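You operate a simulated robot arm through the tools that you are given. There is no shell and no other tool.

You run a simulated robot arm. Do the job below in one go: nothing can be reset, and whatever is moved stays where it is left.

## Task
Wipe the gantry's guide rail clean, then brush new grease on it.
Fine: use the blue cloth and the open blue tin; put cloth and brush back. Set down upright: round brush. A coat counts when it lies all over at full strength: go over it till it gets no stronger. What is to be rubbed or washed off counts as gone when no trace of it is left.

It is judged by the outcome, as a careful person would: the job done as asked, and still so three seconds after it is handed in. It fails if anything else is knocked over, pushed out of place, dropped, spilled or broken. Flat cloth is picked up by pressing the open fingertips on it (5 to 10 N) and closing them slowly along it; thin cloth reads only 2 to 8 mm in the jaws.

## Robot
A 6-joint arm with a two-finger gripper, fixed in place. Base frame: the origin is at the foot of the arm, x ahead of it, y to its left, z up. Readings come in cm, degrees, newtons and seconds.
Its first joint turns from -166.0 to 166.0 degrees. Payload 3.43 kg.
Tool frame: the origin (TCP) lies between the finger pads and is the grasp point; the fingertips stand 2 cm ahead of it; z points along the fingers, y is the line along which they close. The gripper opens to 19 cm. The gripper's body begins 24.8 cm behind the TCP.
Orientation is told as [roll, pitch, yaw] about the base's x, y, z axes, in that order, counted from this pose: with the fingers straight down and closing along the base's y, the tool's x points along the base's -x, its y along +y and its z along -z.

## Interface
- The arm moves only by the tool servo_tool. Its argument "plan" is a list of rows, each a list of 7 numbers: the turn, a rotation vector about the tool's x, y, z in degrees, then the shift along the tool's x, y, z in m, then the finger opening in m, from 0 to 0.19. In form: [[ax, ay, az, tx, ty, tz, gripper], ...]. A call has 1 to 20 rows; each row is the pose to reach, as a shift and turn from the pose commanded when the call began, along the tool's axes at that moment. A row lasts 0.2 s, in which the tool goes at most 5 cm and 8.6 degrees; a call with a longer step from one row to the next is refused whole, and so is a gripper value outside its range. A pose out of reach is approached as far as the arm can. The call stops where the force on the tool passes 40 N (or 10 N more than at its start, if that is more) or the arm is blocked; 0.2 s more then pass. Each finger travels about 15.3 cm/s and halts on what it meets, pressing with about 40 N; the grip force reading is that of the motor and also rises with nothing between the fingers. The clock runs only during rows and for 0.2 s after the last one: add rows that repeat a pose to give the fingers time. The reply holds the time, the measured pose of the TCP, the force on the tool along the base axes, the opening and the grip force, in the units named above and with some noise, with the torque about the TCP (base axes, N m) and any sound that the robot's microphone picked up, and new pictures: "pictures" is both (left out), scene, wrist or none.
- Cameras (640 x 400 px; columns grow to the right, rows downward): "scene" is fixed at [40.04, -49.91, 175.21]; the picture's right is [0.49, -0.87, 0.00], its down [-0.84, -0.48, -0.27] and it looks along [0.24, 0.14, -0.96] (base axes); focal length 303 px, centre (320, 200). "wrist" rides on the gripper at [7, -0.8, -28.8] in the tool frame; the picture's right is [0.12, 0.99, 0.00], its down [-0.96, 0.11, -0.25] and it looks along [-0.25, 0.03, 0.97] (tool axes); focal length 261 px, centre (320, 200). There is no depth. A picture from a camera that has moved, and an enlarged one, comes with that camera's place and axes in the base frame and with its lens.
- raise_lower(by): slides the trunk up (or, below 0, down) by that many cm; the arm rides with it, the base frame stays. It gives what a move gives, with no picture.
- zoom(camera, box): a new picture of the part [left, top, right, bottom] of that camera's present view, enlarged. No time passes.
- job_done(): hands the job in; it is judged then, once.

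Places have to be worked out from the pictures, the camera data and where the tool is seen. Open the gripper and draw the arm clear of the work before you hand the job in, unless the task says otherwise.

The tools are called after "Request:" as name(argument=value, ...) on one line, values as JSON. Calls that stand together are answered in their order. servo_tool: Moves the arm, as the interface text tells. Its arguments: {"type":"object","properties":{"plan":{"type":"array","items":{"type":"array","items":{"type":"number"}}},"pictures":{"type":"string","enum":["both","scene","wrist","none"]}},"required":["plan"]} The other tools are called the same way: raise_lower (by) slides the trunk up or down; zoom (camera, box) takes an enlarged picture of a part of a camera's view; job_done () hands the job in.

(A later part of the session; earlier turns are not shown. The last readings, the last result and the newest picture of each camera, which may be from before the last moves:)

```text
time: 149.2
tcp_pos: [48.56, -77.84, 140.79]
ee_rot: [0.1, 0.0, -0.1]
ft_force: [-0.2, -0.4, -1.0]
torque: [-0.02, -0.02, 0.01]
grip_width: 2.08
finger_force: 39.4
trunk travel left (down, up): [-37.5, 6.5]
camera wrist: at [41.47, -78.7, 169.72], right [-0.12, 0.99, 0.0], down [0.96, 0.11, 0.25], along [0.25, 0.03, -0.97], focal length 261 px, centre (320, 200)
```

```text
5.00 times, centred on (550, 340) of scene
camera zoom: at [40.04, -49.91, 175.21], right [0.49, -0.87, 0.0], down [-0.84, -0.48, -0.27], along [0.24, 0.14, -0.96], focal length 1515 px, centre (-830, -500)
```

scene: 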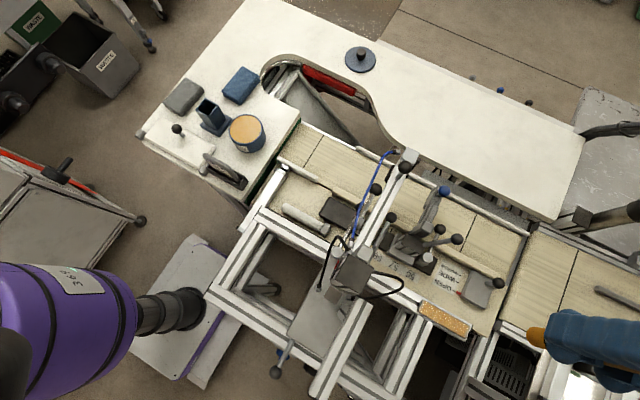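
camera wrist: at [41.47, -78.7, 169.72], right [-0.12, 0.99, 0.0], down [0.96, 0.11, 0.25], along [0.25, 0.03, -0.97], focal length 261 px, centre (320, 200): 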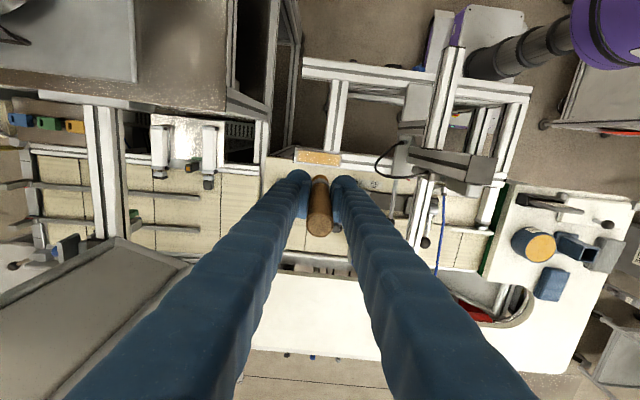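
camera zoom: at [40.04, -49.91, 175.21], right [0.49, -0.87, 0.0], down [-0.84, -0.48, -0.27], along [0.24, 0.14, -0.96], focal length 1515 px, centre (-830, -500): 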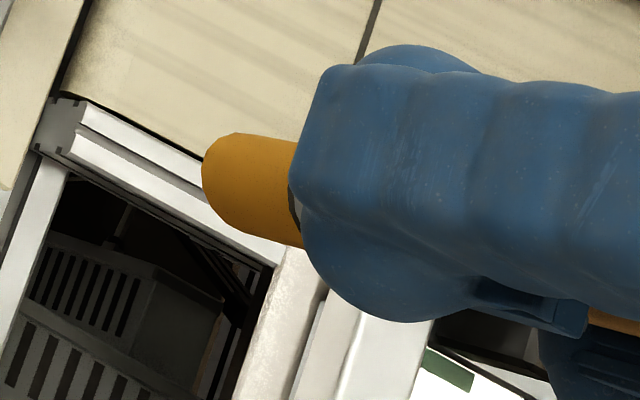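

The coat looks more even than before. I zoom in tighter to see how full it is at the ends and edges.

Request:
zoom(camera="scene", box=[418, 296, 450, 322])

Request:
zoom(camera="scene", box=[446, 312, 480, 344])

Request:
zoom(camera="wrist", box=[293, 144, 345, 170])

```text
15.38 times, centred on (434, 309) of scene
camera zoom: at [40.04, -49.91, 175.21], right [0.49, -0.87, 0.0], down [-0.84, -0.48, -0.27], along [0.24, 0.14, -0.96], focal length 4660 px, centre (-1434, -1477)
```

zoom: 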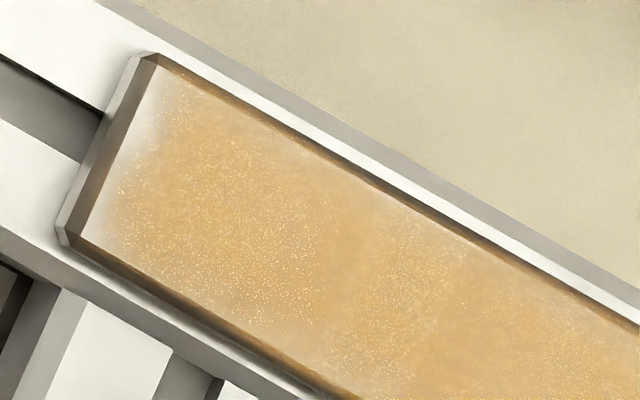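

```text
12.50 times, centred on (463, 328) of scene
camera zoom: at [40.04, -49.91, 175.21], right [0.49, -0.87, 0.0], down [-0.84, -0.48, -0.27], along [0.24, 0.14, -0.96], focal length 3787 px, centre (-1468, -1400)
```

zoom: 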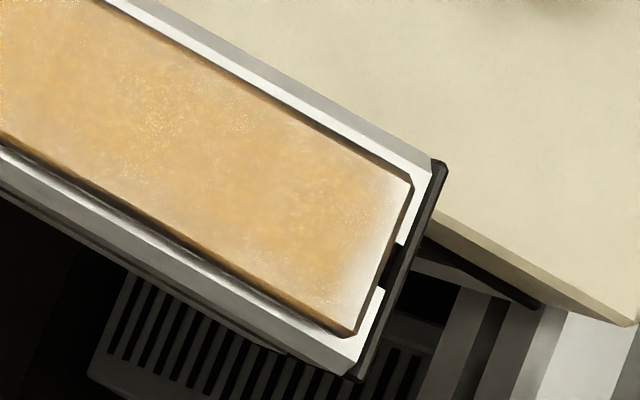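

```text
12.31 times, centred on (319, 157) of wrist
camera zoom: at [41.47, -78.7, 169.72], right [-0.12, 0.99, 0.0], down [0.96, 0.11, 0.25], along [0.25, 0.03, -0.97], focal length 3208 px, centre (332, 729)
```

zoom: 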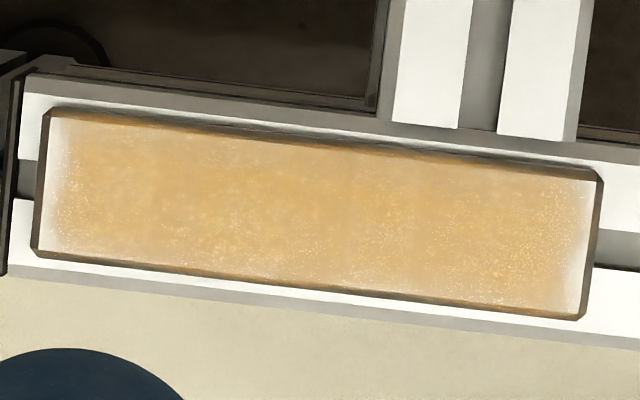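

The ends and long edges are still pale, so more grease is needed. I take the brush back to the tin for a reload, same route at z 141.

Request:
servo_tool(plan=[[0, 0, 0, -0.0168, 0.0348, 0, 0.01], [0, 0, 0, -0.0335, 0.0695, 0, 0.01], [0, 0, 0, -0.0503, 0.1043, 0, 0.01], [0, 0, 0, -0.067, 0.139, 0, 0.01], [0, 0, 0, -0.0838, 0.1738, 0, 0.01], [0, 0, 0, -0.1005, 0.2085, 0, 0.01], [0, 0, 0, -0.1173, 0.2433, 0, 0.01], [0, 0, 0, -0.134, 0.278, 0, 0.01], [0, 0, 0, -0.1375, 0.3162, 0, 0.01], [0, 0, 0, -0.1411, 0.3544, 0, 0.01], [0, 0, 0, -0.1446, 0.3926, 0, 0.01], [0, 0, 0, -0.1482, 0.4308, 0, 0.01], [0, 0, 0, -0.1517, 0.469, 0, 0.01], [0, 0, 0, -0.1552, 0.5072, 0, 0.01], [0, 0, 0, -0.1588, 0.5454, 0, 0.01], [0, 0, 0, -0.1623, 0.5836, 0, 0.01], [0, 0, 0, -0.1659, 0.6218, 0, 0.01], [0, 0, 0, -0.1694, 0.66, 0, 0.01], [0, 0, 0, -0.1694, 0.66, 0, 0.01]], pictures="scene")

```text
time: 153.2
tcp_pos: [65.87, -12.04, 141.07]
ee_rot: [0.0, 0.0, -0.1]
ft_force: [-0.5, -0.4, -0.9]
torque: [0.03, 0.03, -0.04]
grip_width: 2.08
finger_force: 40.1
trunk travel left (down, up): [-37.5, 6.5]
```

scene: 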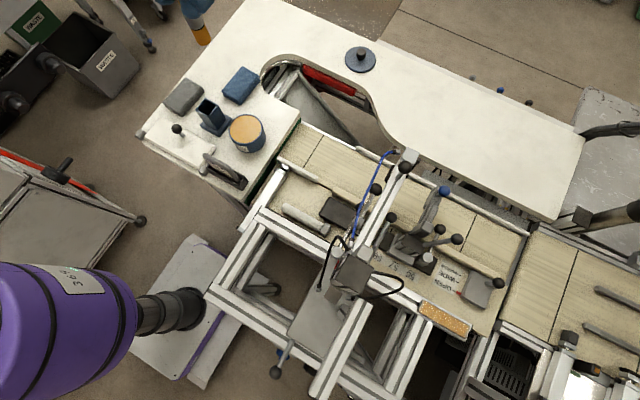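

Over the tin at (65.9, -12.0). I descend to z 113 and check alignment.

Request:
servo_tool(plan=[[0, 0, 0, 0.002, 0.001, 0.04, 0.01], [0, 0, 0, 0.003, 0.002, 0.08, 0.01], [0, 0, 0, 0.003, 0.002, 0.12, 0.01], [0, 0, 0, 0.003, 0.002, 0.16, 0.01], [0, 0, 0, 0.003, 0.002, 0.2, 0.01], [0, 0, 0, 0.003, 0.002, 0.24, 0.01], [0, 0, 0, 0.003, 0.002, 0.27, 0.01], [0, 0, 0, 0.003, 0.002, 0.28, 0.01], [0, 0, 0, 0.003, 0.002, 0.28, 0.01]], pictures="none")

Request:
zoom(camera="scene", box=[210, 80, 290, 160])

Request:
zoom(camera="wrist", box=[250, 110, 390, 240])

```text
time: 155.2
tcp_pos: [65.4, -11.47, 112.86]
ee_rot: [0.1, -0.1, 0.0]
ft_force: [0.2, 0.3, -0.1]
torque: [0.0, 0.02, 0.03]
grip_width: 2.11
finger_force: 40.0
trunk travel left (down, up): [-37.5, 6.5]
```

```text
5.00 times, centred on (250, 120) of scene
camera zoom: at [40.04, -49.91, 175.21], right [0.49, -0.87, 0.0], down [-0.84, -0.48, -0.27], along [0.24, 0.14, -0.96], focal length 1515 px, centre (670, 600)
```

zoom: 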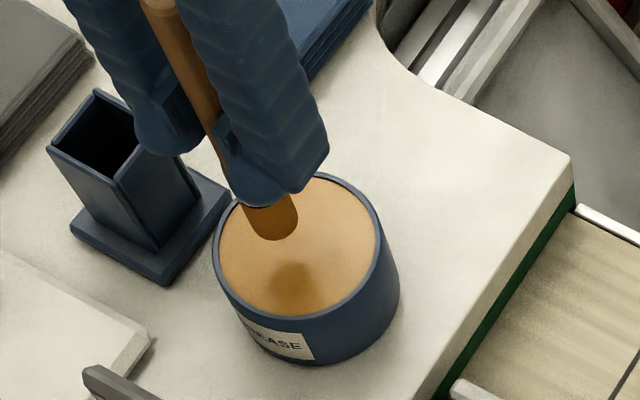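

```text
3.08 times, centred on (320, 175) of wrist
camera zoom: at [58.36, -12.45, 141.71], right [-0.12, 0.99, 0.0], down [0.96, 0.11, 0.25], along [0.25, 0.03, -0.97], focal length 802 px, centre (320, 277)
```

zoom: 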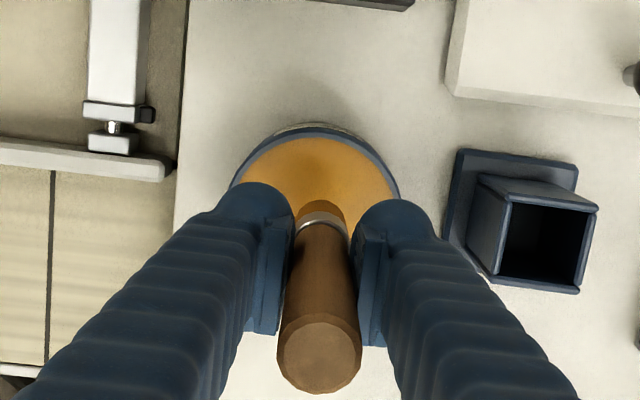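

The brush is vertical but has crept up about 1.6 cm in the grip, which would leave it short when returning to the cup. I first re-seat it in the cup to regain grip length: lift and move over the cup.

Request:
servo_tool(plan=[[0, 0, 0, 0, 0, -0.03, 0.01], [0, 0, 0, 0, 0, -0.06, 0.01], [0, 0, 0, 0, 0, -0.085, 0.01], [0, 0, 0, 0, 0.03, -0.085, 0.01], [0, 0, 0, 0.0007, 0.06, -0.085, 0.01], [0, 0, 0, 0.0007, 0.09, -0.085, 0.01], [0, 0, 0, 0.0007, 0.11, -0.085, 0.01], [0, 0, 0, 0.0007, 0.11, -0.085, 0.01]])

Request:
zoom(camera="scene", box=[160, 50, 260, 140])

Request:
zoom(camera="wrist", box=[260, 120, 380, 220])

```text
time: 157.0
tcp_pos: [65.39, -0.9, 121.35]
ee_rot: [0.2, 0.0, -0.1]
ft_force: [0.6, -1.0, 0.2]
torque: [0.0, 0.01, 0.02]
grip_width: 2.07
finger_force: 40.0
trunk travel left (down, up): [-37.5, 6.5]
camera wrist: at [58.33, -1.74, 150.2], right [-0.12, 0.99, 0.0], down [0.96, 0.11, 0.25], along [0.25, 0.03, -0.97], focal length 261 px, centre (320, 200)
```

scene: 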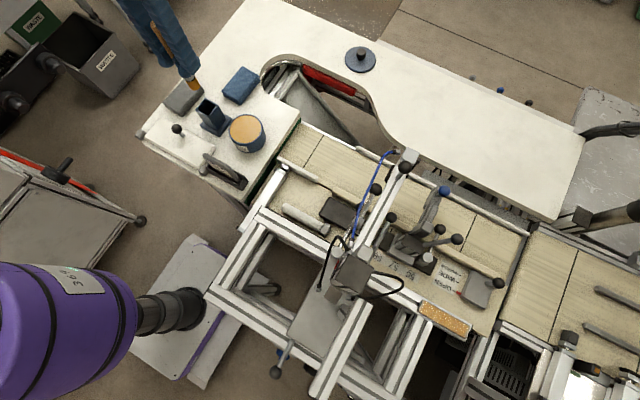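
wrist: 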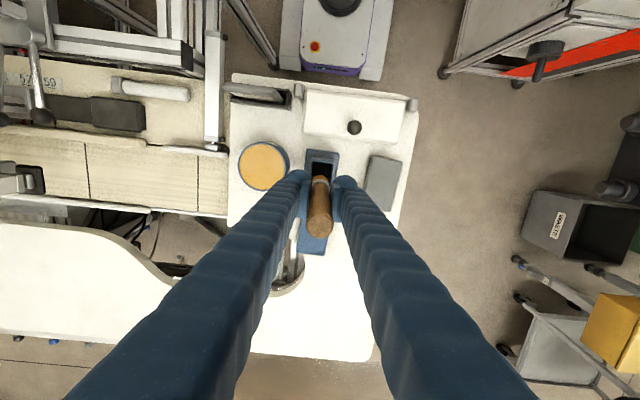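

```text
4.44 times, centred on (210, 95) of scene
camera zoom: at [40.04, -49.91, 175.21], right [0.49, -0.87, 0.0], down [-0.84, -0.48, -0.27], along [0.24, 0.14, -0.96], focal length 1346 px, centre (809, 667)
```

zoom: 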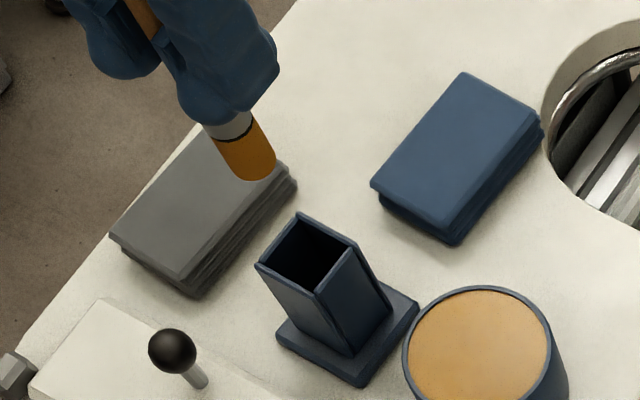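

```text
4.00 times, centred on (320, 170) of wrist
camera zoom: at [58.33, -1.74, 150.2], right [-0.12, 0.99, 0.0], down [0.96, 0.11, 0.25], along [0.25, 0.03, -0.97], focal length 1043 px, centre (320, 320)
```

zoom: 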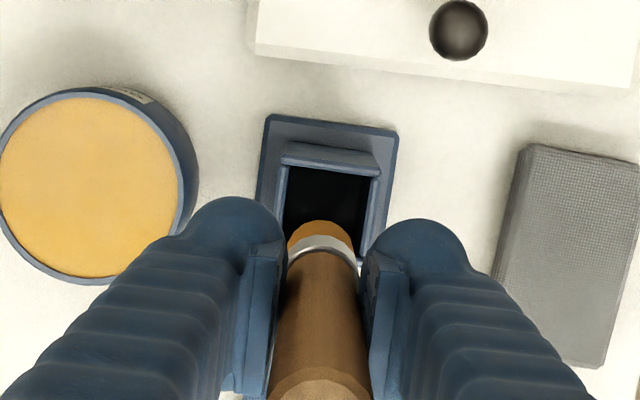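

The cup opening sits about 0.4 cm toward +y and 0.2 cm toward -x of the tool axis, so I correct that and descend until the bristles are just above the rim.

Request:
servo_tool(plan=[[0, 0, 0, 0.002, 0.004, 0, 0.01], [0, 0, 0, 0.002, 0.004, 0.03, 0.01], [0, 0, 0, 0.002, 0.004, 0.06, 0.01], [0, 0, 0, 0.002, 0.004, 0.08, 0.01], [0, 0, 0, 0.002, 0.004, 0.088, 0.01], [0, 0, 0, 0.002, 0.004, 0.088, 0.01]], pictures="none")

Request:
zoom(camera="scene", box=[170, 60, 250, 140])

Request:
zoom(camera="wrist", box=[260, 120, 380, 220])

```text
time: 158.4
tcp_pos: [65.07, -0.32, 112.36]
ee_rot: [0.1, 0.0, -0.1]
ft_force: [-0.3, -0.3, 0.1]
torque: [0.01, 0.01, -0.01]
grip_width: 2.06
finger_force: 39.9
trunk travel left (down, up): [-37.5, 6.5]
```

```text
5.00 times, centred on (210, 100) of scene
camera zoom: at [40.04, -49.91, 175.21], right [0.49, -0.87, 0.0], down [-0.84, -0.48, -0.27], along [0.24, 0.14, -0.96], focal length 1515 px, centre (870, 700)
```

zoom: 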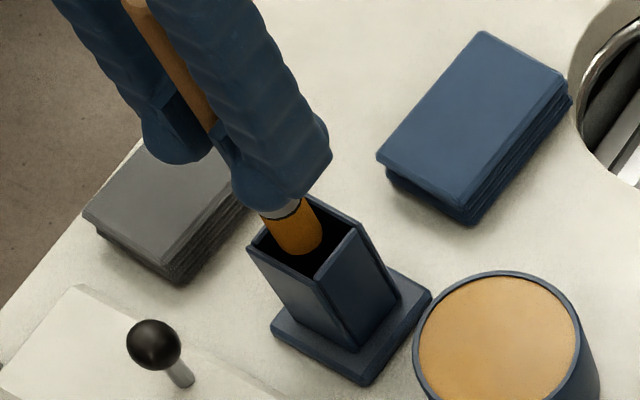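

```text
4.00 times, centred on (320, 170) of wrist
camera zoom: at [58.11, -1.16, 141.26], right [-0.12, 0.99, 0.0], down [0.96, 0.11, 0.25], along [0.25, 0.03, -0.97], focal length 1043 px, centre (320, 320)
```

zoom: 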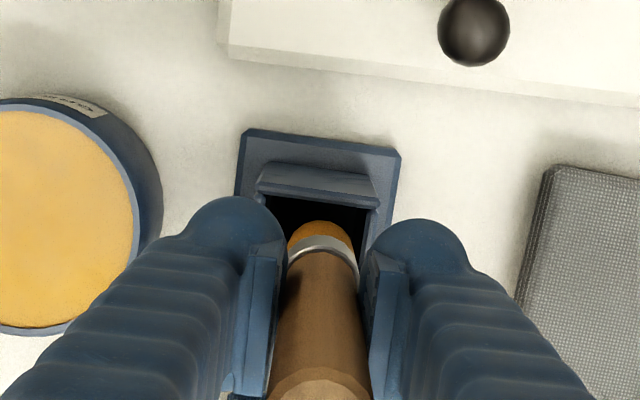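

Bristles and cup opening line up in both views. I lower the brush into the cup down to TCP 107.5.

Request:
servo_tool(plan=[[0, 0, 0, 0, 0, 0.01, 0.01], [0, 0, 0, 0, 0, 0.02, 0.01], [0, 0, 0, 0, 0, 0.03, 0.01], [0, 0, 0, 0, 0, 0.04, 0.01], [0, 0, 0, 0, 0, 0.048, 0.01], [0, 0, 0, 0, 0, 0.048, 0.01]], pictures="none")

Request:
zoom(camera="scene", box=[170, 60, 250, 140])

Request:
zoom(camera="wrist", box=[260, 120, 380, 220])

```text
time: 159.8
tcp_pos: [65.21, -0.09, 107.78]
ee_rot: [0.1, 0.1, 0.0]
ft_force: [0.2, -0.2, -0.7]
torque: [0.0, -0.03, 0.03]
grip_width: 2.12
finger_force: 39.9
trunk travel left (down, up): [-37.5, 6.5]
```

```text
5.00 times, centred on (210, 100) of scene
camera zoom: at [40.04, -49.91, 175.21], right [0.49, -0.87, 0.0], down [-0.84, -0.48, -0.27], along [0.24, 0.14, -0.96], focal length 1515 px, centre (870, 700)
```

zoom: 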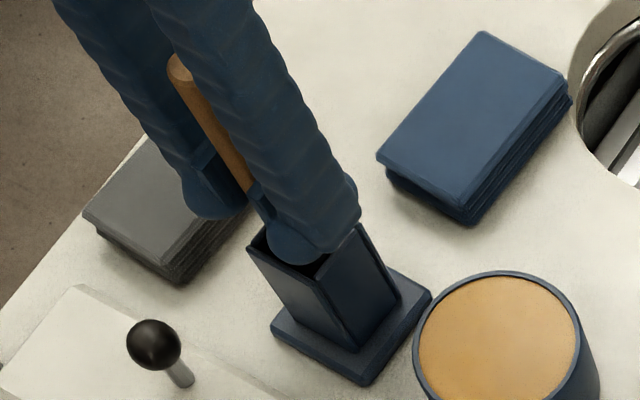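

```text
4.00 times, centred on (320, 170) of wrist
camera zoom: at [58.08, -1.06, 136.59], right [-0.12, 0.99, 0.0], down [0.96, 0.11, 0.25], along [0.25, 0.03, -0.97], focal length 1043 px, centre (320, 320)
```

zoom: 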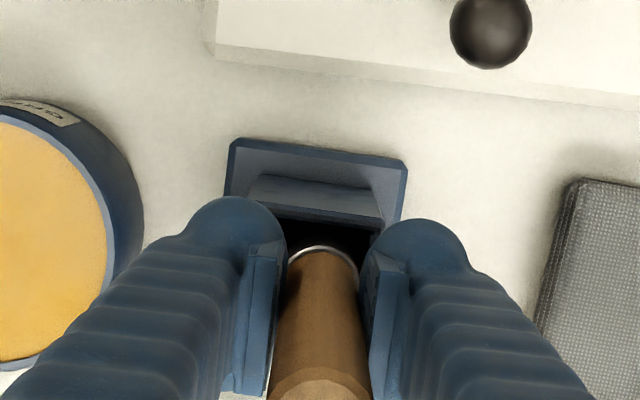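

Inside the cup with no contact. I go down further to TCP ≈ 106.1, watching the force.

Request:
servo_tool(plan=[[0, 0, 0, 0, 0, 0.006, 0.01], [0, 0, 0, 0, 0, 0.012, 0.01], [0, 0, 0, 0, 0, 0.016, 0.01], [0, 0, 0, 0, 0, 0.016, 0.01]], pictures="none")

Request:
zoom(camera="scene", box=[170, 60, 250, 140])

```text
time: 160.8
tcp_pos: [65.17, -0.27, 106.08]
ee_rot: [0.1, 0.1, 0.0]
ft_force: [0.0, -0.1, -0.5]
torque: [-0.01, -0.03, 0.01]
grip_width: 2.09
finger_force: 39.5
trunk travel left (down, up): [-37.5, 6.5]
```

```text
5.00 times, centred on (210, 100) of scene
camera zoom: at [40.04, -49.91, 175.21], right [0.49, -0.87, 0.0], down [-0.84, -0.48, -0.27], along [0.24, 0.14, -0.96], focal length 1515 px, centre (870, 700)
```

zoom: 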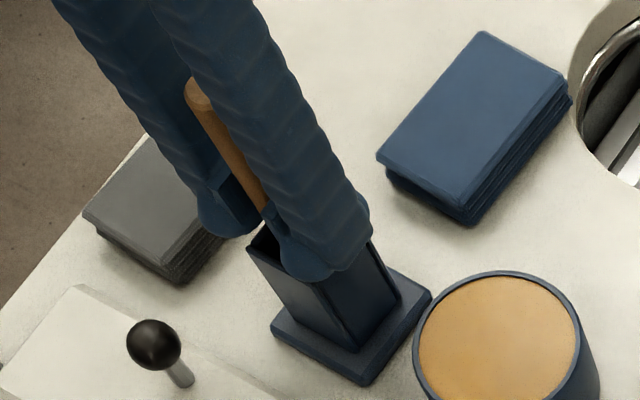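

Still no contact; I lower 3 mm more.

Request:
servo_tool(plan=[[0, 0, 0, 0, 0, 0.0015, 0.01], [0, 0, 0, 0, 0, 0.003, 0.01], [0, 0, 0, 0, 0, 0.003, 0.01]], pictures="none")

```text
time: 161.6
tcp_pos: [65.17, -0.27, 105.69]
ee_rot: [0.1, 0.1, 0.0]
ft_force: [-0.1, 0.1, -1.6]
torque: [-0.02, 0.01, 0.0]
grip_width: 2.07
finger_force: 39.8
trunk travel left (down, up): [-37.5, 6.5]
```

No contact at 105.7; another 3 mm.

Request:
servo_tool(plan=[[0, 0, 0, 0, 0, 0.0015, 0.01], [0, 0, 0, 0, 0, 0.003, 0.01], [0, 0, 0, 0, 0, 0.003, 0.01]], pictures="none")

Request:
zoom(camera="scene", box=[190, 80, 240, 130])

```text
time: 162.4
tcp_pos: [65.21, -0.29, 105.49]
ee_rot: [0.2, -0.1, -0.1]
ft_force: [-0.3, -0.7, 4.8]
torque: [-0.12, 0.02, -0.01]
grip_width: 2.06
finger_force: 40.3
trunk travel left (down, up): [-37.5, 6.5]
```

```text
8.00 times, centred on (215, 105) of scene
camera zoom: at [40.04, -49.91, 175.21], right [0.49, -0.87, 0.0], down [-0.84, -0.48, -0.27], along [0.24, 0.14, -0.96], focal length 2423 px, centre (1160, 960)
```

zoom: 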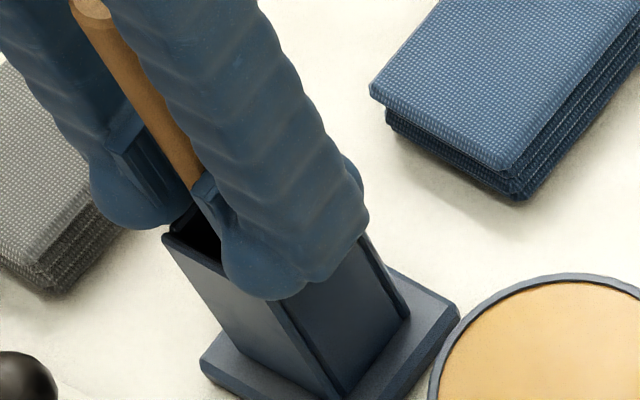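

The -y finger touches the rim (5 N), so rim z ≈ 103.5. I rise 1.5 mm and open the fingers a little so the brush settles on the cup floor while still guided.

Request:
servo_tool(plan=[[0, 0, 0, 0, 0, -0.0015, 0.01], [0, 0, 0, 0, 0, -0.0015, 0.021], [0, 0, 0, 0, 0, -0.0015, 0.0225], [0, 0, 0, 0, 0, -0.0015, 0.024], [0, 0, 0, 0, 0, -0.0015, 0.026], [0, 0, 0, 0, 0, -0.0015, 0.028], [0, 0, 0, 0, 0, -0.0015, 0.028]], pictures="none")

Request:
zoom(camera="scene", box=[170, 60, 250, 140])

Request:
zoom(camera="wrist", box=[260, 120, 380, 240])

```text
time: 164.0
tcp_pos: [65.13, -0.24, 105.67]
ee_rot: [0.1, 0.1, 0.0]
ft_force: [0.8, 0.0, 0.4]
torque: [0.02, 0.0, 0.0]
grip_width: 2.78
finger_force: 0.0
trunk travel left (down, up): [-37.5, 6.5]
```

```text
5.00 times, centred on (210, 100) of scene
camera zoom: at [40.04, -49.91, 175.21], right [0.49, -0.87, 0.0], down [-0.84, -0.48, -0.27], along [0.24, 0.14, -0.96], focal length 1515 px, centre (870, 700)
```

zoom: 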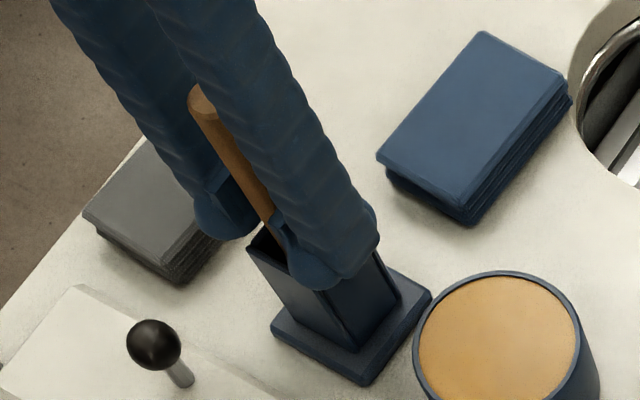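

```text
3.33 times, centred on (320, 180) of wrist
camera zoom: at [58.05, -1.11, 134.55], right [-0.12, 0.99, 0.0], down [0.96, 0.11, 0.25], along [0.25, 0.03, -0.97], focal length 869 px, centre (320, 267)
```

zoom: 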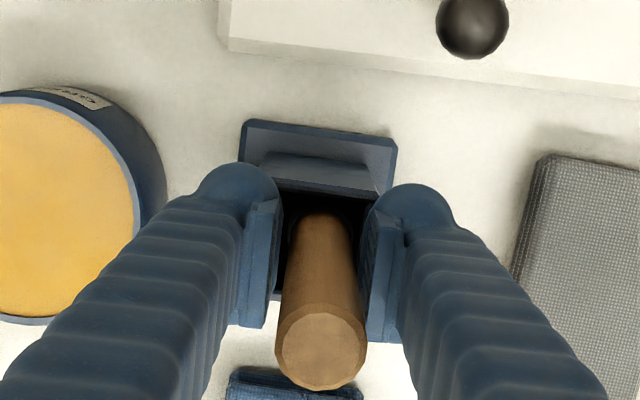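

The brush has settled on the cup floor and stands upright. I open a bit more, rise 3 cm and grip the handle higher up for more length below the fingers.

Request:
servo_tool(plan=[[0, 0, 0, 0, 0, 0, 0.035], [0, 0, 0, 0, 0, 0, 0.04], [0, 0, 0, 0, 0, -0.01, 0.04], [0, 0, 0, 0, 0, -0.02, 0.04], [0, 0, 0, 0, 0, -0.03, 0.04], [0, 0, 0, 0, 0, -0.03, 0.034], [0, 0, 0, 0, 0, -0.03, 0.028], [0, 0, 0, 0, 0, -0.03, 0.024], [0, 0, 0, 0, 0, -0.03, 0.022], [0, 0, 0, 0, 0, -0.03, 0.018], [0, 0, 0, 0, 0, -0.03, 0.01], [0, 0, 0, 0, 0, -0.03, 0.01]], pictures="none")

Request:
zoom(camera="scene", box=[170, 60, 250, 140])

Request:
zoom(camera="wrist", box=[260, 120, 380, 240])

```text
time: 166.6
tcp_pos: [65.1, -0.22, 108.71]
ee_rot: [0.2, 0.0, -0.1]
ft_force: [-0.1, -0.1, 0.0]
torque: [-0.03, -0.02, 0.02]
grip_width: 2.06
finger_force: 39.7
trunk travel left (down, up): [-37.5, 6.5]
```

```text
5.00 times, centred on (210, 100) of scene
camera zoom: at [40.04, -49.91, 175.21], right [0.49, -0.87, 0.0], down [-0.84, -0.48, -0.27], along [0.24, 0.14, -0.96], focal length 1515 px, centre (870, 700)
```

zoom: 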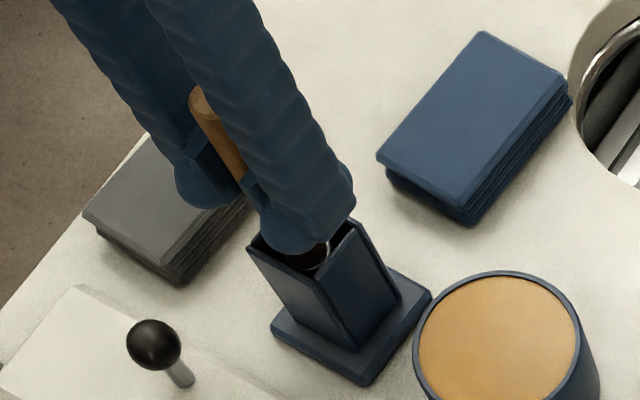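

```text
3.33 times, centred on (320, 180) of wrist
camera zoom: at [58.08, -1.14, 137.6], right [-0.12, 0.99, 0.0], down [0.96, 0.11, 0.25], along [0.25, 0.03, -0.97], focal length 869 px, centre (320, 267)
```

zoom: 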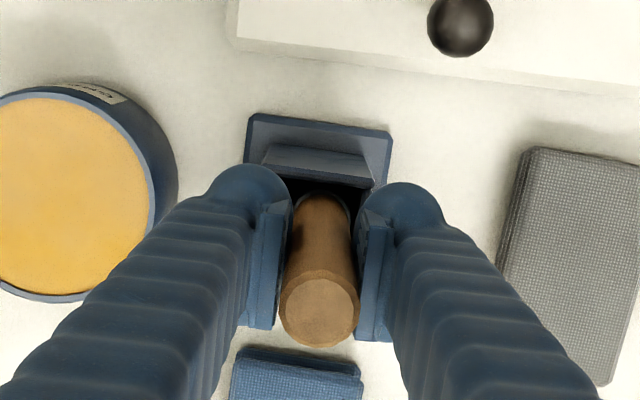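

Re-gripped at 2.06 cm, now with about 11.5 cm of brush below the TCP. I lift it out and move over the tin again.

Request:
servo_tool(plan=[[0, 0, 0, 0, 0, -0.01, 0.01], [0, 0, 0, 0, 0, -0.03, 0.01], [0, 0, 0, 0, 0, -0.05, 0.01], [0, 0, 0, 0, 0, -0.07, 0.01], [0, 0, 0, 0, 0, -0.1, 0.01], [0, 0, 0, 0, 0, -0.13, 0.01], [0, 0, 0, 0, 0, -0.14, 0.01], [0, 0, 0, -0.001, -0.03, -0.14, 0.01], [0, 0, 0, -0.002, -0.06, -0.14, 0.01], [0, 0, 0, -0.003, -0.09, -0.14, 0.01], [0, 0, 0, -0.003, -0.115, -0.14, 0.01], [0, 0, 0, -0.003, -0.115, -0.14, 0.01]])

Request:
zoom(camera="scene", box=[180, 60, 300, 160])

Request:
zoom(camera="wrist", box=[250, 110, 390, 240])

```text
time: 169.2
tcp_pos: [65.32, -11.9, 122.79]
ee_rot: [0.1, 0.0, -0.1]
ft_force: [-0.8, -0.3, -0.5]
torque: [-0.04, 0.02, 0.02]
grip_width: 2.09
finger_force: 39.6
trunk travel left (down, up): [-37.5, 6.5]
camera wrist: at [58.35, -12.79, 151.56], right [-0.12, 0.99, 0.0], down [0.96, 0.11, 0.25], along [0.25, 0.03, -0.97], focal length 261 px, centre (320, 200)
```

scene: 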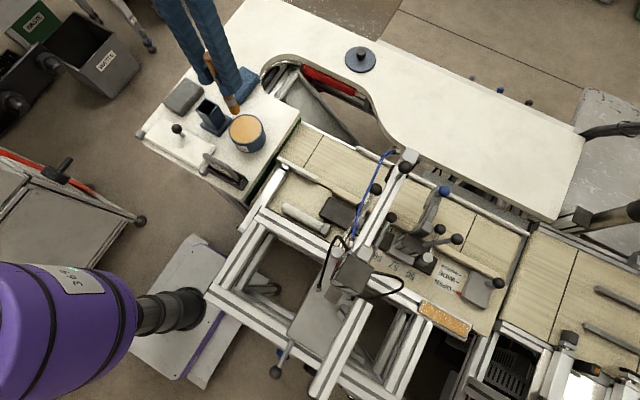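
wrist: 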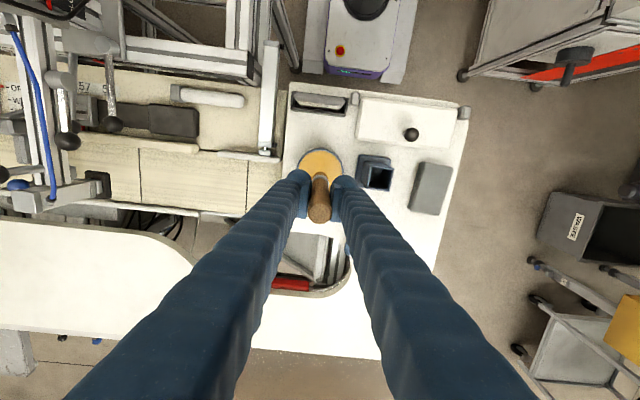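

```text
4.00 times, centred on (240, 110) of scene
camera zoom: at [40.04, -49.91, 175.21], right [0.49, -0.87, 0.0], down [-0.84, -0.48, -0.27], along [0.24, 0.14, -0.96], focal length 1212 px, centre (640, 560)
```

zoom: 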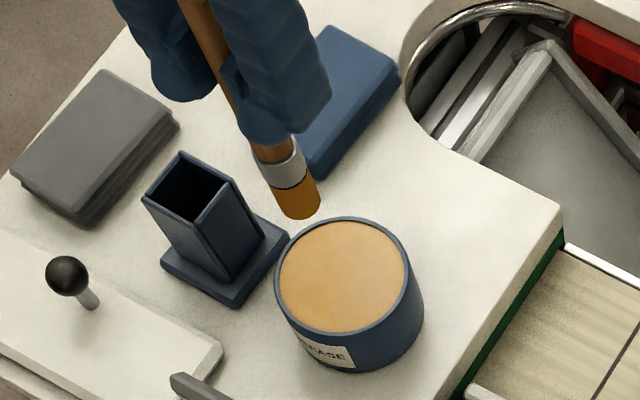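

```text
3.08 times, centred on (320, 175) of wrist
camera zoom: at [58.35, -12.79, 151.56], right [-0.12, 0.99, 0.0], down [0.96, 0.11, 0.25], along [0.25, 0.03, -0.97], focal length 802 px, centre (320, 277)
```

zoom: 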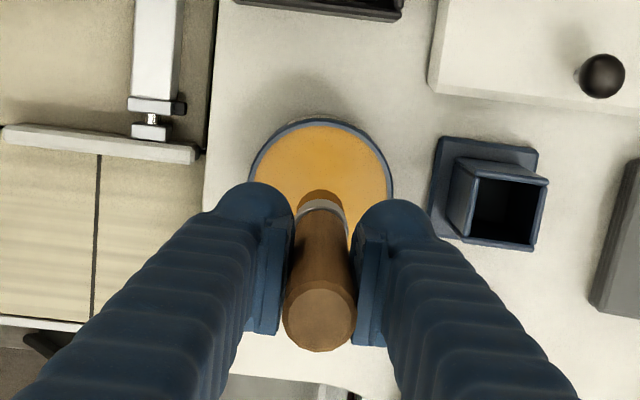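

Brush is upright over the tin. I lower to TCP 114.3, then creep to light contact.

Request:
servo_tool(plan=[[0, 0, 0, 0, 0, 0.03, 0.01], [0, 0, 0, 0, 0, 0.06, 0.01], [0, 0, 0, 0, 0, 0.08, 0.01], [0, 0, 0, 0, 0, 0.085, 0.01], [0, 0, 0, 0, 0, 0.085, 0.01]], pictures="none")

Request:
servo_tool(plan=[[0, 0, 0, 0, 0, 0.003, 0.01], [0, 0, 0, 0, 0, 0.006, 0.01], [0, 0, 0, 0, 0, 0.006, 0.01]], pictures="none")

```text
time: 170.4
tcp_pos: [65.52, -11.8, 114.1]
ee_rot: [0.0, 0.0, 0.0]
ft_force: [0.4, 0.0, -0.4]
torque: [-0.03, 0.02, -0.01]
grip_width: 2.1
finger_force: 39.6
trunk travel left (down, up): [-37.5, 6.5]
```

```text
time: 171.2
tcp_pos: [65.43, -11.71, 113.6]
ee_rot: [0.1, 0.0, 0.0]
ft_force: [0.0, 0.7, -0.4]
torque: [0.04, 0.0, 0.04]
grip_width: 2.09
finger_force: 39.8
trunk travel left (down, up): [-37.5, 6.5]
```

Free at 113.6; I step down 4 mm.

Request:
servo_tool(plan=[[0, 0, 0, 0, 0, 0.002, 0.01], [0, 0, 0, 0, 0, 0.004, 0.01], [0, 0, 0, 0, 0, 0.004, 0.01]], pictures="none")

Request:
zoom(camera="scene", box=[210, 90, 290, 160])

```text
time: 172.0
tcp_pos: [65.41, -11.66, 113.15]
ee_rot: [0.1, 0.0, -0.1]
ft_force: [-0.3, -0.5, -0.4]
torque: [0.02, 0.0, 0.01]
grip_width: 2.04
finger_force: 40.0
trunk travel left (down, up): [-37.5, 6.5]
```

```text
5.71 times, centred on (250, 125) of scene
camera zoom: at [40.04, -49.91, 175.21], right [0.49, -0.87, 0.0], down [-0.84, -0.48, -0.27], along [0.24, 0.14, -0.96], focal length 1731 px, centre (720, 629)
```

zoom: 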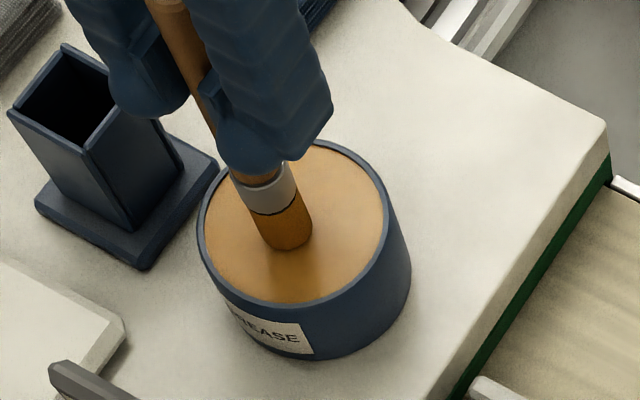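

Nearly at the surface; another 3 mm.

Request:
servo_tool(plan=[[0, 0, 0, 0, 0, 0.0015, 0.01], [0, 0, 0, 0, 0, 0.003, 0.01], [0, 0, 0, 0, 0, 0.003, 0.01]], pictures="none")

```text
time: 172.8
tcp_pos: [65.44, -11.55, 113.08]
ee_rot: [0.0, -0.3, -0.1]
ft_force: [1.3, -0.2, 35.8]
torque: [-0.03, -0.02, -0.03]
grip_width: 2.08
finger_force: 40.1
trunk travel left (down, up): [-37.5, 6.5]
```

Contact came abruptly (36 N), so the surface is firm. I lift straight off right away.

Request:
servo_tool(plan=[[0, 0, 0, 0, 0, -0.004, 0.01], [0, 0, 0, 0, 0, -0.02, 0.01], [0, 0, 0, 0, 0, -0.05, 0.01], [0, 0, 0, 0, 0, -0.08, 0.01], [0, 0, 0, 0, 0, -0.11, 0.01], [0, 0, 0, 0, 0, -0.11, 0.01]], pictures="none")

Request:
zoom(camera="scene", box=[180, 60, 300, 160])

Request:
zoom(camera="wrist", box=[250, 110, 390, 240])

```text
time: 174.2
tcp_pos: [65.44, -11.76, 123.88]
ee_rot: [0.1, 0.0, 0.0]
ft_force: [-0.4, -0.6, -0.8]
torque: [0.0, 0.0, 0.0]
grip_width: 2.09
finger_force: 40.2
trunk travel left (down, up): [-37.5, 6.5]
```

```text
4.00 times, centred on (240, 110) of scene
camera zoom: at [40.04, -49.91, 175.21], right [0.49, -0.87, 0.0], down [-0.84, -0.48, -0.27], along [0.24, 0.14, -0.96], focal length 1212 px, centre (640, 560)
```

zoom: 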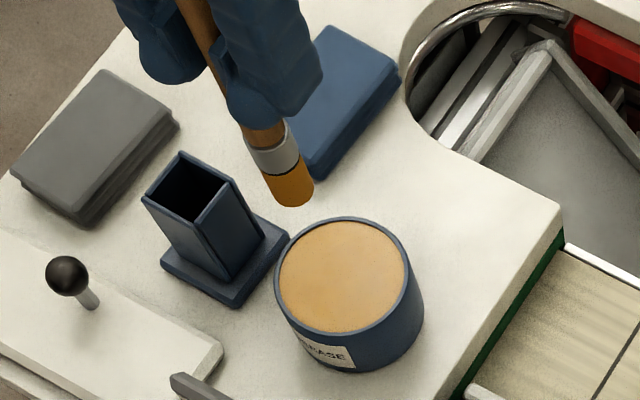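

```text
3.08 times, centred on (320, 175) of wrist
camera zoom: at [58.42, -12.6, 152.75], right [-0.12, 0.99, 0.0], down [0.96, 0.11, 0.25], along [0.25, 0.03, -0.97], focal length 802 px, centre (320, 277)
```

zoom: 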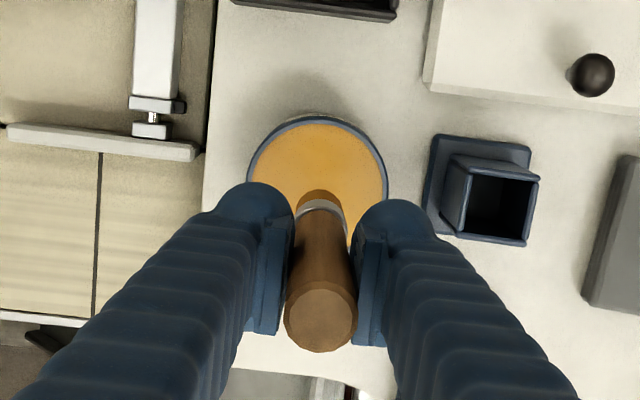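

The bristles are freshly loaded and the grip length is unchanged. I carry it back to the rail along the same path at z 141.

Request:
servo_tool(plan=[[0, 0, 0, 0, 0, -0.04, 0.01], [0, 0, 0, 0, 0, -0.08, 0.01], [0, 0, 0, 0, 0, -0.12, 0.01], [0, 0, 0, 0, -0.02, -0.155, 0.01], [0, 0, 0, 0.004, -0.055, -0.171, 0.01], [0, 0, 0, 0.008, -0.095, -0.171, 0.01], [0, 0, 0, 0.012, -0.135, -0.171, 0.01], [0, 0, 0, 0.016, -0.175, -0.171, 0.01], [0, 0, 0, 0.02, -0.215, -0.171, 0.01], [0, 0, 0, 0.024, -0.255, -0.171, 0.01], [0, 0, 0, 0.028, -0.295, -0.171, 0.01], [0, 0, 0, 0.031, -0.335, -0.171, 0.01], [0, 0, 0, 0.034, -0.375, -0.171, 0.01], [0, 0, 0, 0.0519, -0.4109, -0.171, 0.01], [0, 0, 0, 0.0698, -0.4468, -0.171, 0.01], [0, 0, 0, 0.0876, -0.4826, -0.171, 0.01], [0, 0, 0, 0.1055, -0.5185, -0.171, 0.01], [0, 0, 0, 0.1234, -0.5544, -0.171, 0.01], [0, 0, 0, 0.1413, -0.5903, -0.171, 0.01], [0, 0, 0, 0.1591, -0.6261, -0.171, 0.01]], pictures="none")

Request:
servo_tool(plan=[[0, 0, 0, 0.0179, -0.0359, 0.03, 0.01], [0, 0, 0, 0.0179, -0.0359, 0.07, 0.01], [0, 0, 0, 0.0179, -0.0359, 0.11, 0.01], [0, 0, 0, 0.0179, -0.0359, 0.15, 0.01], [0, 0, 0, 0.0179, -0.0359, 0.19, 0.01], [0, 0, 0, 0.0179, -0.0359, 0.22, 0.01], [0, 0, 0, 0.0179, -0.0359, 0.24, 0.01], [0, 0, 0, 0.0179, -0.0359, 0.25, 0.01], [0, 0, 0, 0.0179, -0.0359, 0.25, 0.01]])

Request:
zoom(camera="wrist", box=[250, 120, 390, 220])

```text
time: 178.4
tcp_pos: [49.45, -74.62, 140.81]
ee_rot: [0.1, 0.0, 0.1]
ft_force: [0.0, -0.7, -1.0]
torque: [0.13, -0.04, 0.01]
grip_width: 2.08
finger_force: 40.3
trunk travel left (down, up): [-37.5, 6.5]
```

```text
time: 180.4
tcp_pos: [47.6, -77.89, 116.05]
ee_rot: [0.2, -0.1, 0.1]
ft_force: [-0.3, -0.1, -1.2]
torque: [-0.03, -0.04, -0.02]
grip_width: 2.09
finger_force: 40.1
trunk travel left (down, up): [-37.5, 6.5]
camera wrist: at [40.55, -78.82, 144.87], right [-0.12, 0.99, 0.0], down [0.96, 0.11, 0.25], along [0.25, 0.03, -0.97], focal length 261 px, centre (320, 200)
```

scene: 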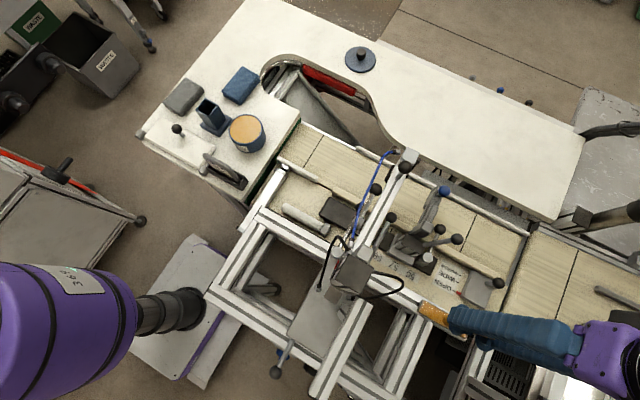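
wrist: 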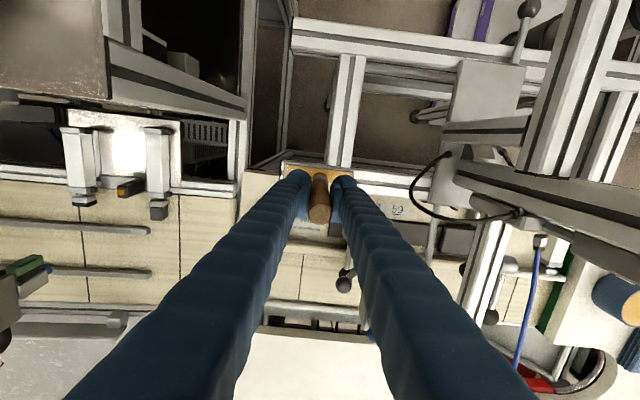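

```text
4.00 times, centred on (320, 170) of wrist
camera zoom: at [40.55, -78.82, 144.87], right [-0.12, 0.99, 0.0], down [0.96, 0.11, 0.25], along [0.25, 0.03, -0.97], focal length 1043 px, centre (320, 320)
```

zoom: 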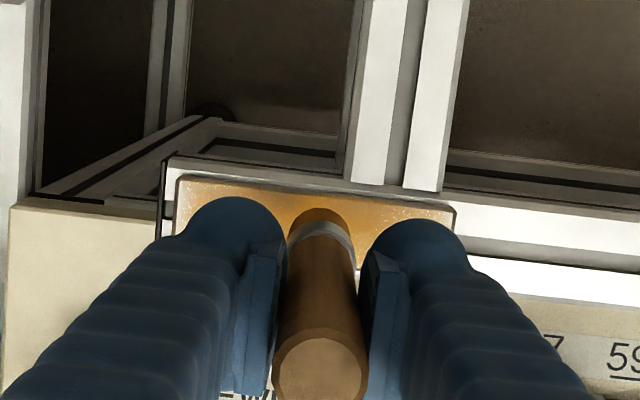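

Image check: the tool axis is within 1 mm of the rail's centre both ways, so the rail spans ±5.85 cm in y and ±1.5 cm in x from here. I go to the +y end and lower toward contact.

Request:
servo_tool(plan=[[0, 0, 0, 0, 0.025, 0.01, 0.01], [0, 0, 0, 0, 0.05, 0.02, 0.01], [0, 0, 0, 0, 0.052, 0.026, 0.01], [0, 0, 0, 0, 0.052, 0.026, 0.01]], pictures="none")

Request:
servo_tool(plan=[[0, 0, 0, 0, 0, 0.002, 0.01], [0, 0, 0, 0, 0, 0.003, 0.01], [0, 0, 0, 0, 0, 0.003, 0.01]], pictures="none")

```text
time: 181.4
tcp_pos: [47.64, -72.75, 113.51]
ee_rot: [-0.1, -0.1, 0.0]
ft_force: [0.0, -0.2, 5.1]
torque: [-0.02, -0.09, -0.01]
grip_width: 2.07
finger_force: 40.3
trunk travel left (down, up): [-37.5, 6.5]
```

```text
time: 182.2
tcp_pos: [47.59, -72.66, 113.29]
ee_rot: [0.0, -0.3, 0.0]
ft_force: [2.0, -0.6, 35.6]
torque: [-0.02, -0.15, -0.01]
grip_width: 2.11
finger_force: 40.0
trunk travel left (down, up): [-37.5, 6.5]
```

Contact was already there at 113.5 (5 N); 3 mm more gave 36 N. I ease up 2.3 mm and work across the +y end.

Request:
servo_tool(plan=[[0, 0, 0, 0, 0, -0.0023, 0.01], [0, 0, 0, 0.005, 0, -0.0023, 0.01], [0, 0, 0, 0.01, 0, -0.0023, 0.01], [0, 0, 0, 0.005, 0.002, -0.0023, 0.01], [0, 0, 0, 0, 0.003, -0.0023, 0.01], [0, 0, 0, -0.005, 0.003, -0.0023, 0.01], [0, 0, 0, -0.01, 0.002, -0.0023, 0.01], [0, 0, 0, -0.01, -0.003, -0.0023, 0.01], [0, 0, 0, -0.005, -0.004, -0.0023, 0.01], [0, 0, 0, 0, -0.004, -0.0023, 0.01], [0, 0, 0, 0.005, -0.004, -0.0023, 0.01], [0, 0, 0, 0.009, -0.003, -0.0023, 0.01], [0, 0, 0, 0.009, 0.001, -0.0023, 0.01]], pictures="none")

Request:
zoom(camera="wrist", box=[190, 130, 370, 230])

```text
time: 185.0
tcp_pos: [46.69, -72.61, 113.01]
ee_rot: [0.2, 0.0, -0.1]
ft_force: [-1.1, -0.1, 4.5]
torque: [0.01, 0.15, 0.01]
grip_width: 2.09
finger_force: 40.6
trunk travel left (down, up): [-37.5, 6.5]
```

```text
3.56 times, centred on (280, 180) of wrist
camera zoom: at [39.59, -73.52, 142.07], right [-0.12, 0.99, 0.0], down [0.96, 0.11, 0.25], along [0.25, 0.03, -0.97], focal length 927 px, centre (462, 271)
```

zoom: 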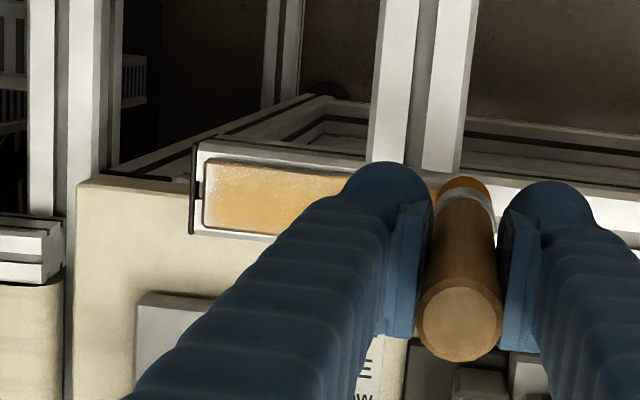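

5 N contact at the +y end. I brush the -x lane to the -y end.

Request:
servo_tool(plan=[[0, 0, 0, 0, -0.008, 0.0003, 0.01], [0, 0, 0, 0, -0.018, 0.0003, 0.01], [0, 0, 0, 0, -0.028, 0.0003, 0.01], [0, 0, 0, 0, -0.038, 0.0003, 0.01], [0, 0, 0, 0, -0.048, 0.0003, 0.01], [0, 0, 0, 0, -0.058, 0.0003, 0.01]], pictures="none")

Request:
servo_tool(plan=[[0, 0, 0, 0, -0.01, 0, 0.01], [0, 0, 0, 0, -0.02, 0, 0.01], [0, 0, 0, 0, -0.03, 0, 0.01], [0, 0, 0, 0, -0.04, 0, 0.01], [0, 0, 0, 0, -0.047, 0, 0.01], [0, 0, 0, 0, -0.049, 0, 0.01]], pictures="none")

Request:
zoom(camera="scene", box=[400, 280, 500, 350])

```text
time: 186.4
tcp_pos: [46.76, -78.57, 113.16]
ee_rot: [0.1, 0.1, -0.1]
ft_force: [0.0, 0.6, -1.0]
torque: [0.02, 0.0, -0.03]
grip_width: 2.06
finger_force: 40.0
trunk travel left (down, up): [-37.5, 6.5]
```

```text
time: 187.8
tcp_pos: [46.67, -83.45, 113.21]
ee_rot: [0.0, -0.2, 0.0]
ft_force: [-0.4, 0.2, 0.8]
torque: [0.04, -0.01, 0.02]
grip_width: 2.09
finger_force: 39.7
trunk travel left (down, up): [-37.5, 6.5]
```

```text
5.71 times, centred on (450, 315) of scene
camera zoom: at [40.04, -49.91, 175.21], right [0.49, -0.87, 0.0], down [-0.84, -0.48, -0.27], along [0.24, 0.14, -0.96], focal length 1731 px, centre (-423, -457)
```

zoom: 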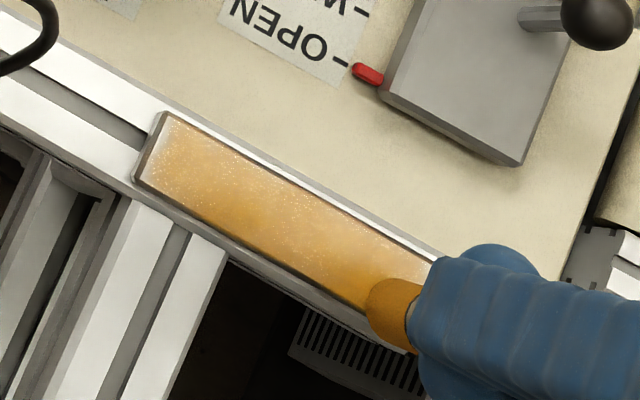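

Contact faded during that lane. I press 1.5 mm further here and check.

Request:
servo_tool(plan=[[0, 0, 0, 0, 0, 0.001, 0.01], [0, 0, 0, 0, 0, 0.0015, 0.01], [0, 0, 0, 0, 0, 0.0015, 0.01]], pictures="none")

```text
time: 188.6
tcp_pos: [46.63, -83.32, 113.13]
ee_rot: [0.1, -0.2, 0.0]
ft_force: [0.4, 1.0, 8.5]
torque: [0.05, -0.03, 0.06]
grip_width: 2.11
finger_force: 40.2
trunk travel left (down, up): [-37.5, 6.5]
```

8.5 N again. I brush the -x lane back toward +y with a very slight downward feed to keep contact.

Request:
servo_tool(plan=[[0, 0, 0, 0, -0.003, 0.0001, 0.01], [0, 0, 0, 0, 0.006, 0.0001, 0.01], [0, 0, 0, 0, 0.016, 0.0002, 0.01], [0, 0, 0, 0, 0.026, 0.0002, 0.01], [0, 0, 0, 0, 0.036, 0.0003, 0.01], [0, 0, 0, 0, 0.046, 0.0004, 0.01], [0, 0, 0, 0, 0.056, 0.0005, 0.01]], pictures="none")

Request:
servo_tool(plan=[[0, 0, 0, 0, 0.01, 0.0001, 0.01], [0, 0, 0, 0, 0.02, 0.0001, 0.01], [0, 0, 0, 0, 0.03, 0.0002, 0.01], [0, 0, 0, 0, 0.04, 0.0002, 0.01], [0, 0, 0, 0, 0.05, 0.0003, 0.01], [0, 0, 0, 0, 0.054, 0.0003, 0.01]], pictures="none")

Request:
zoom(camera="wrist", box=[190, 130, 370, 230])

```text
time: 190.2
tcp_pos: [46.66, -77.68, 113.13]
ee_rot: [0.0, -0.1, -0.1]
ft_force: [-0.9, -4.3, 23.6]
torque: [-0.25, 0.01, 0.0]
grip_width: 2.09
finger_force: 40.4
trunk travel left (down, up): [-37.5, 6.5]
```

```text
time: 191.6
tcp_pos: [46.79, -72.31, 113.1]
ee_rot: [0.0, 0.0, -0.2]
ft_force: [0.8, -8.1, 24.5]
torque: [-1.11, -0.03, 0.01]
grip_width: 2.09
finger_force: 39.9
trunk travel left (down, up): [-37.5, 6.5]
```

```text
3.56 times, centred on (280, 180) of wrist
camera zoom: at [39.61, -73.13, 141.93], right [-0.12, 0.99, 0.0], down [0.96, 0.11, 0.25], along [0.25, 0.03, -0.97], focal length 927 px, centre (462, 271)
```

zoom: 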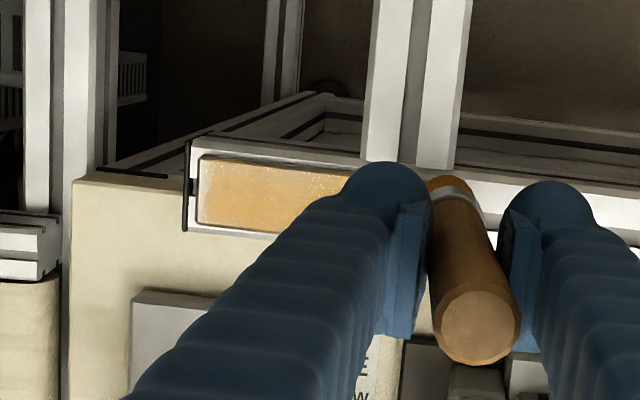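

The brush leans while dragging toward +y and the force rose to 24 N. I lift 1 cm to relieve it and check whether the brush is still straight in the grip.

Request:
servo_tool(plan=[[0, 0, 0, 0, 0, -0.004, 0.01], [0, 0, 0, 0, -0.005, -0.01, 0.01], [0, 0, 0, 0, -0.005, -0.01, 0.01]], pictures="none")

Request:
zoom(camera="wrist", box=[230, 130, 410, 230])

```text
time: 192.4
tcp_pos: [46.77, -72.78, 113.9]
ee_rot: [0.1, -0.1, 0.0]
ft_force: [-0.5, 0.0, -0.2]
torque: [-0.02, 0.02, -0.01]
grip_width: 2.1
finger_force: 39.4
trunk travel left (down, up): [-37.5, 6.5]
```

```text
3.56 times, centred on (320, 180) of wrist
camera zoom: at [39.71, -73.81, 142.74], right [-0.12, 0.99, 0.0], down [0.96, 0.11, 0.25], along [0.25, 0.03, -0.97], focal length 927 px, centre (320, 271)
```

zoom: 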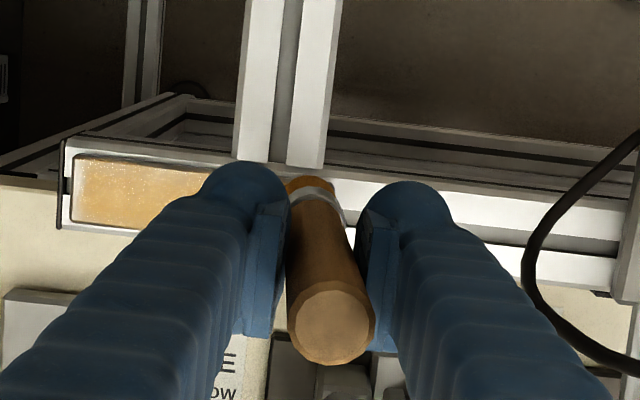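

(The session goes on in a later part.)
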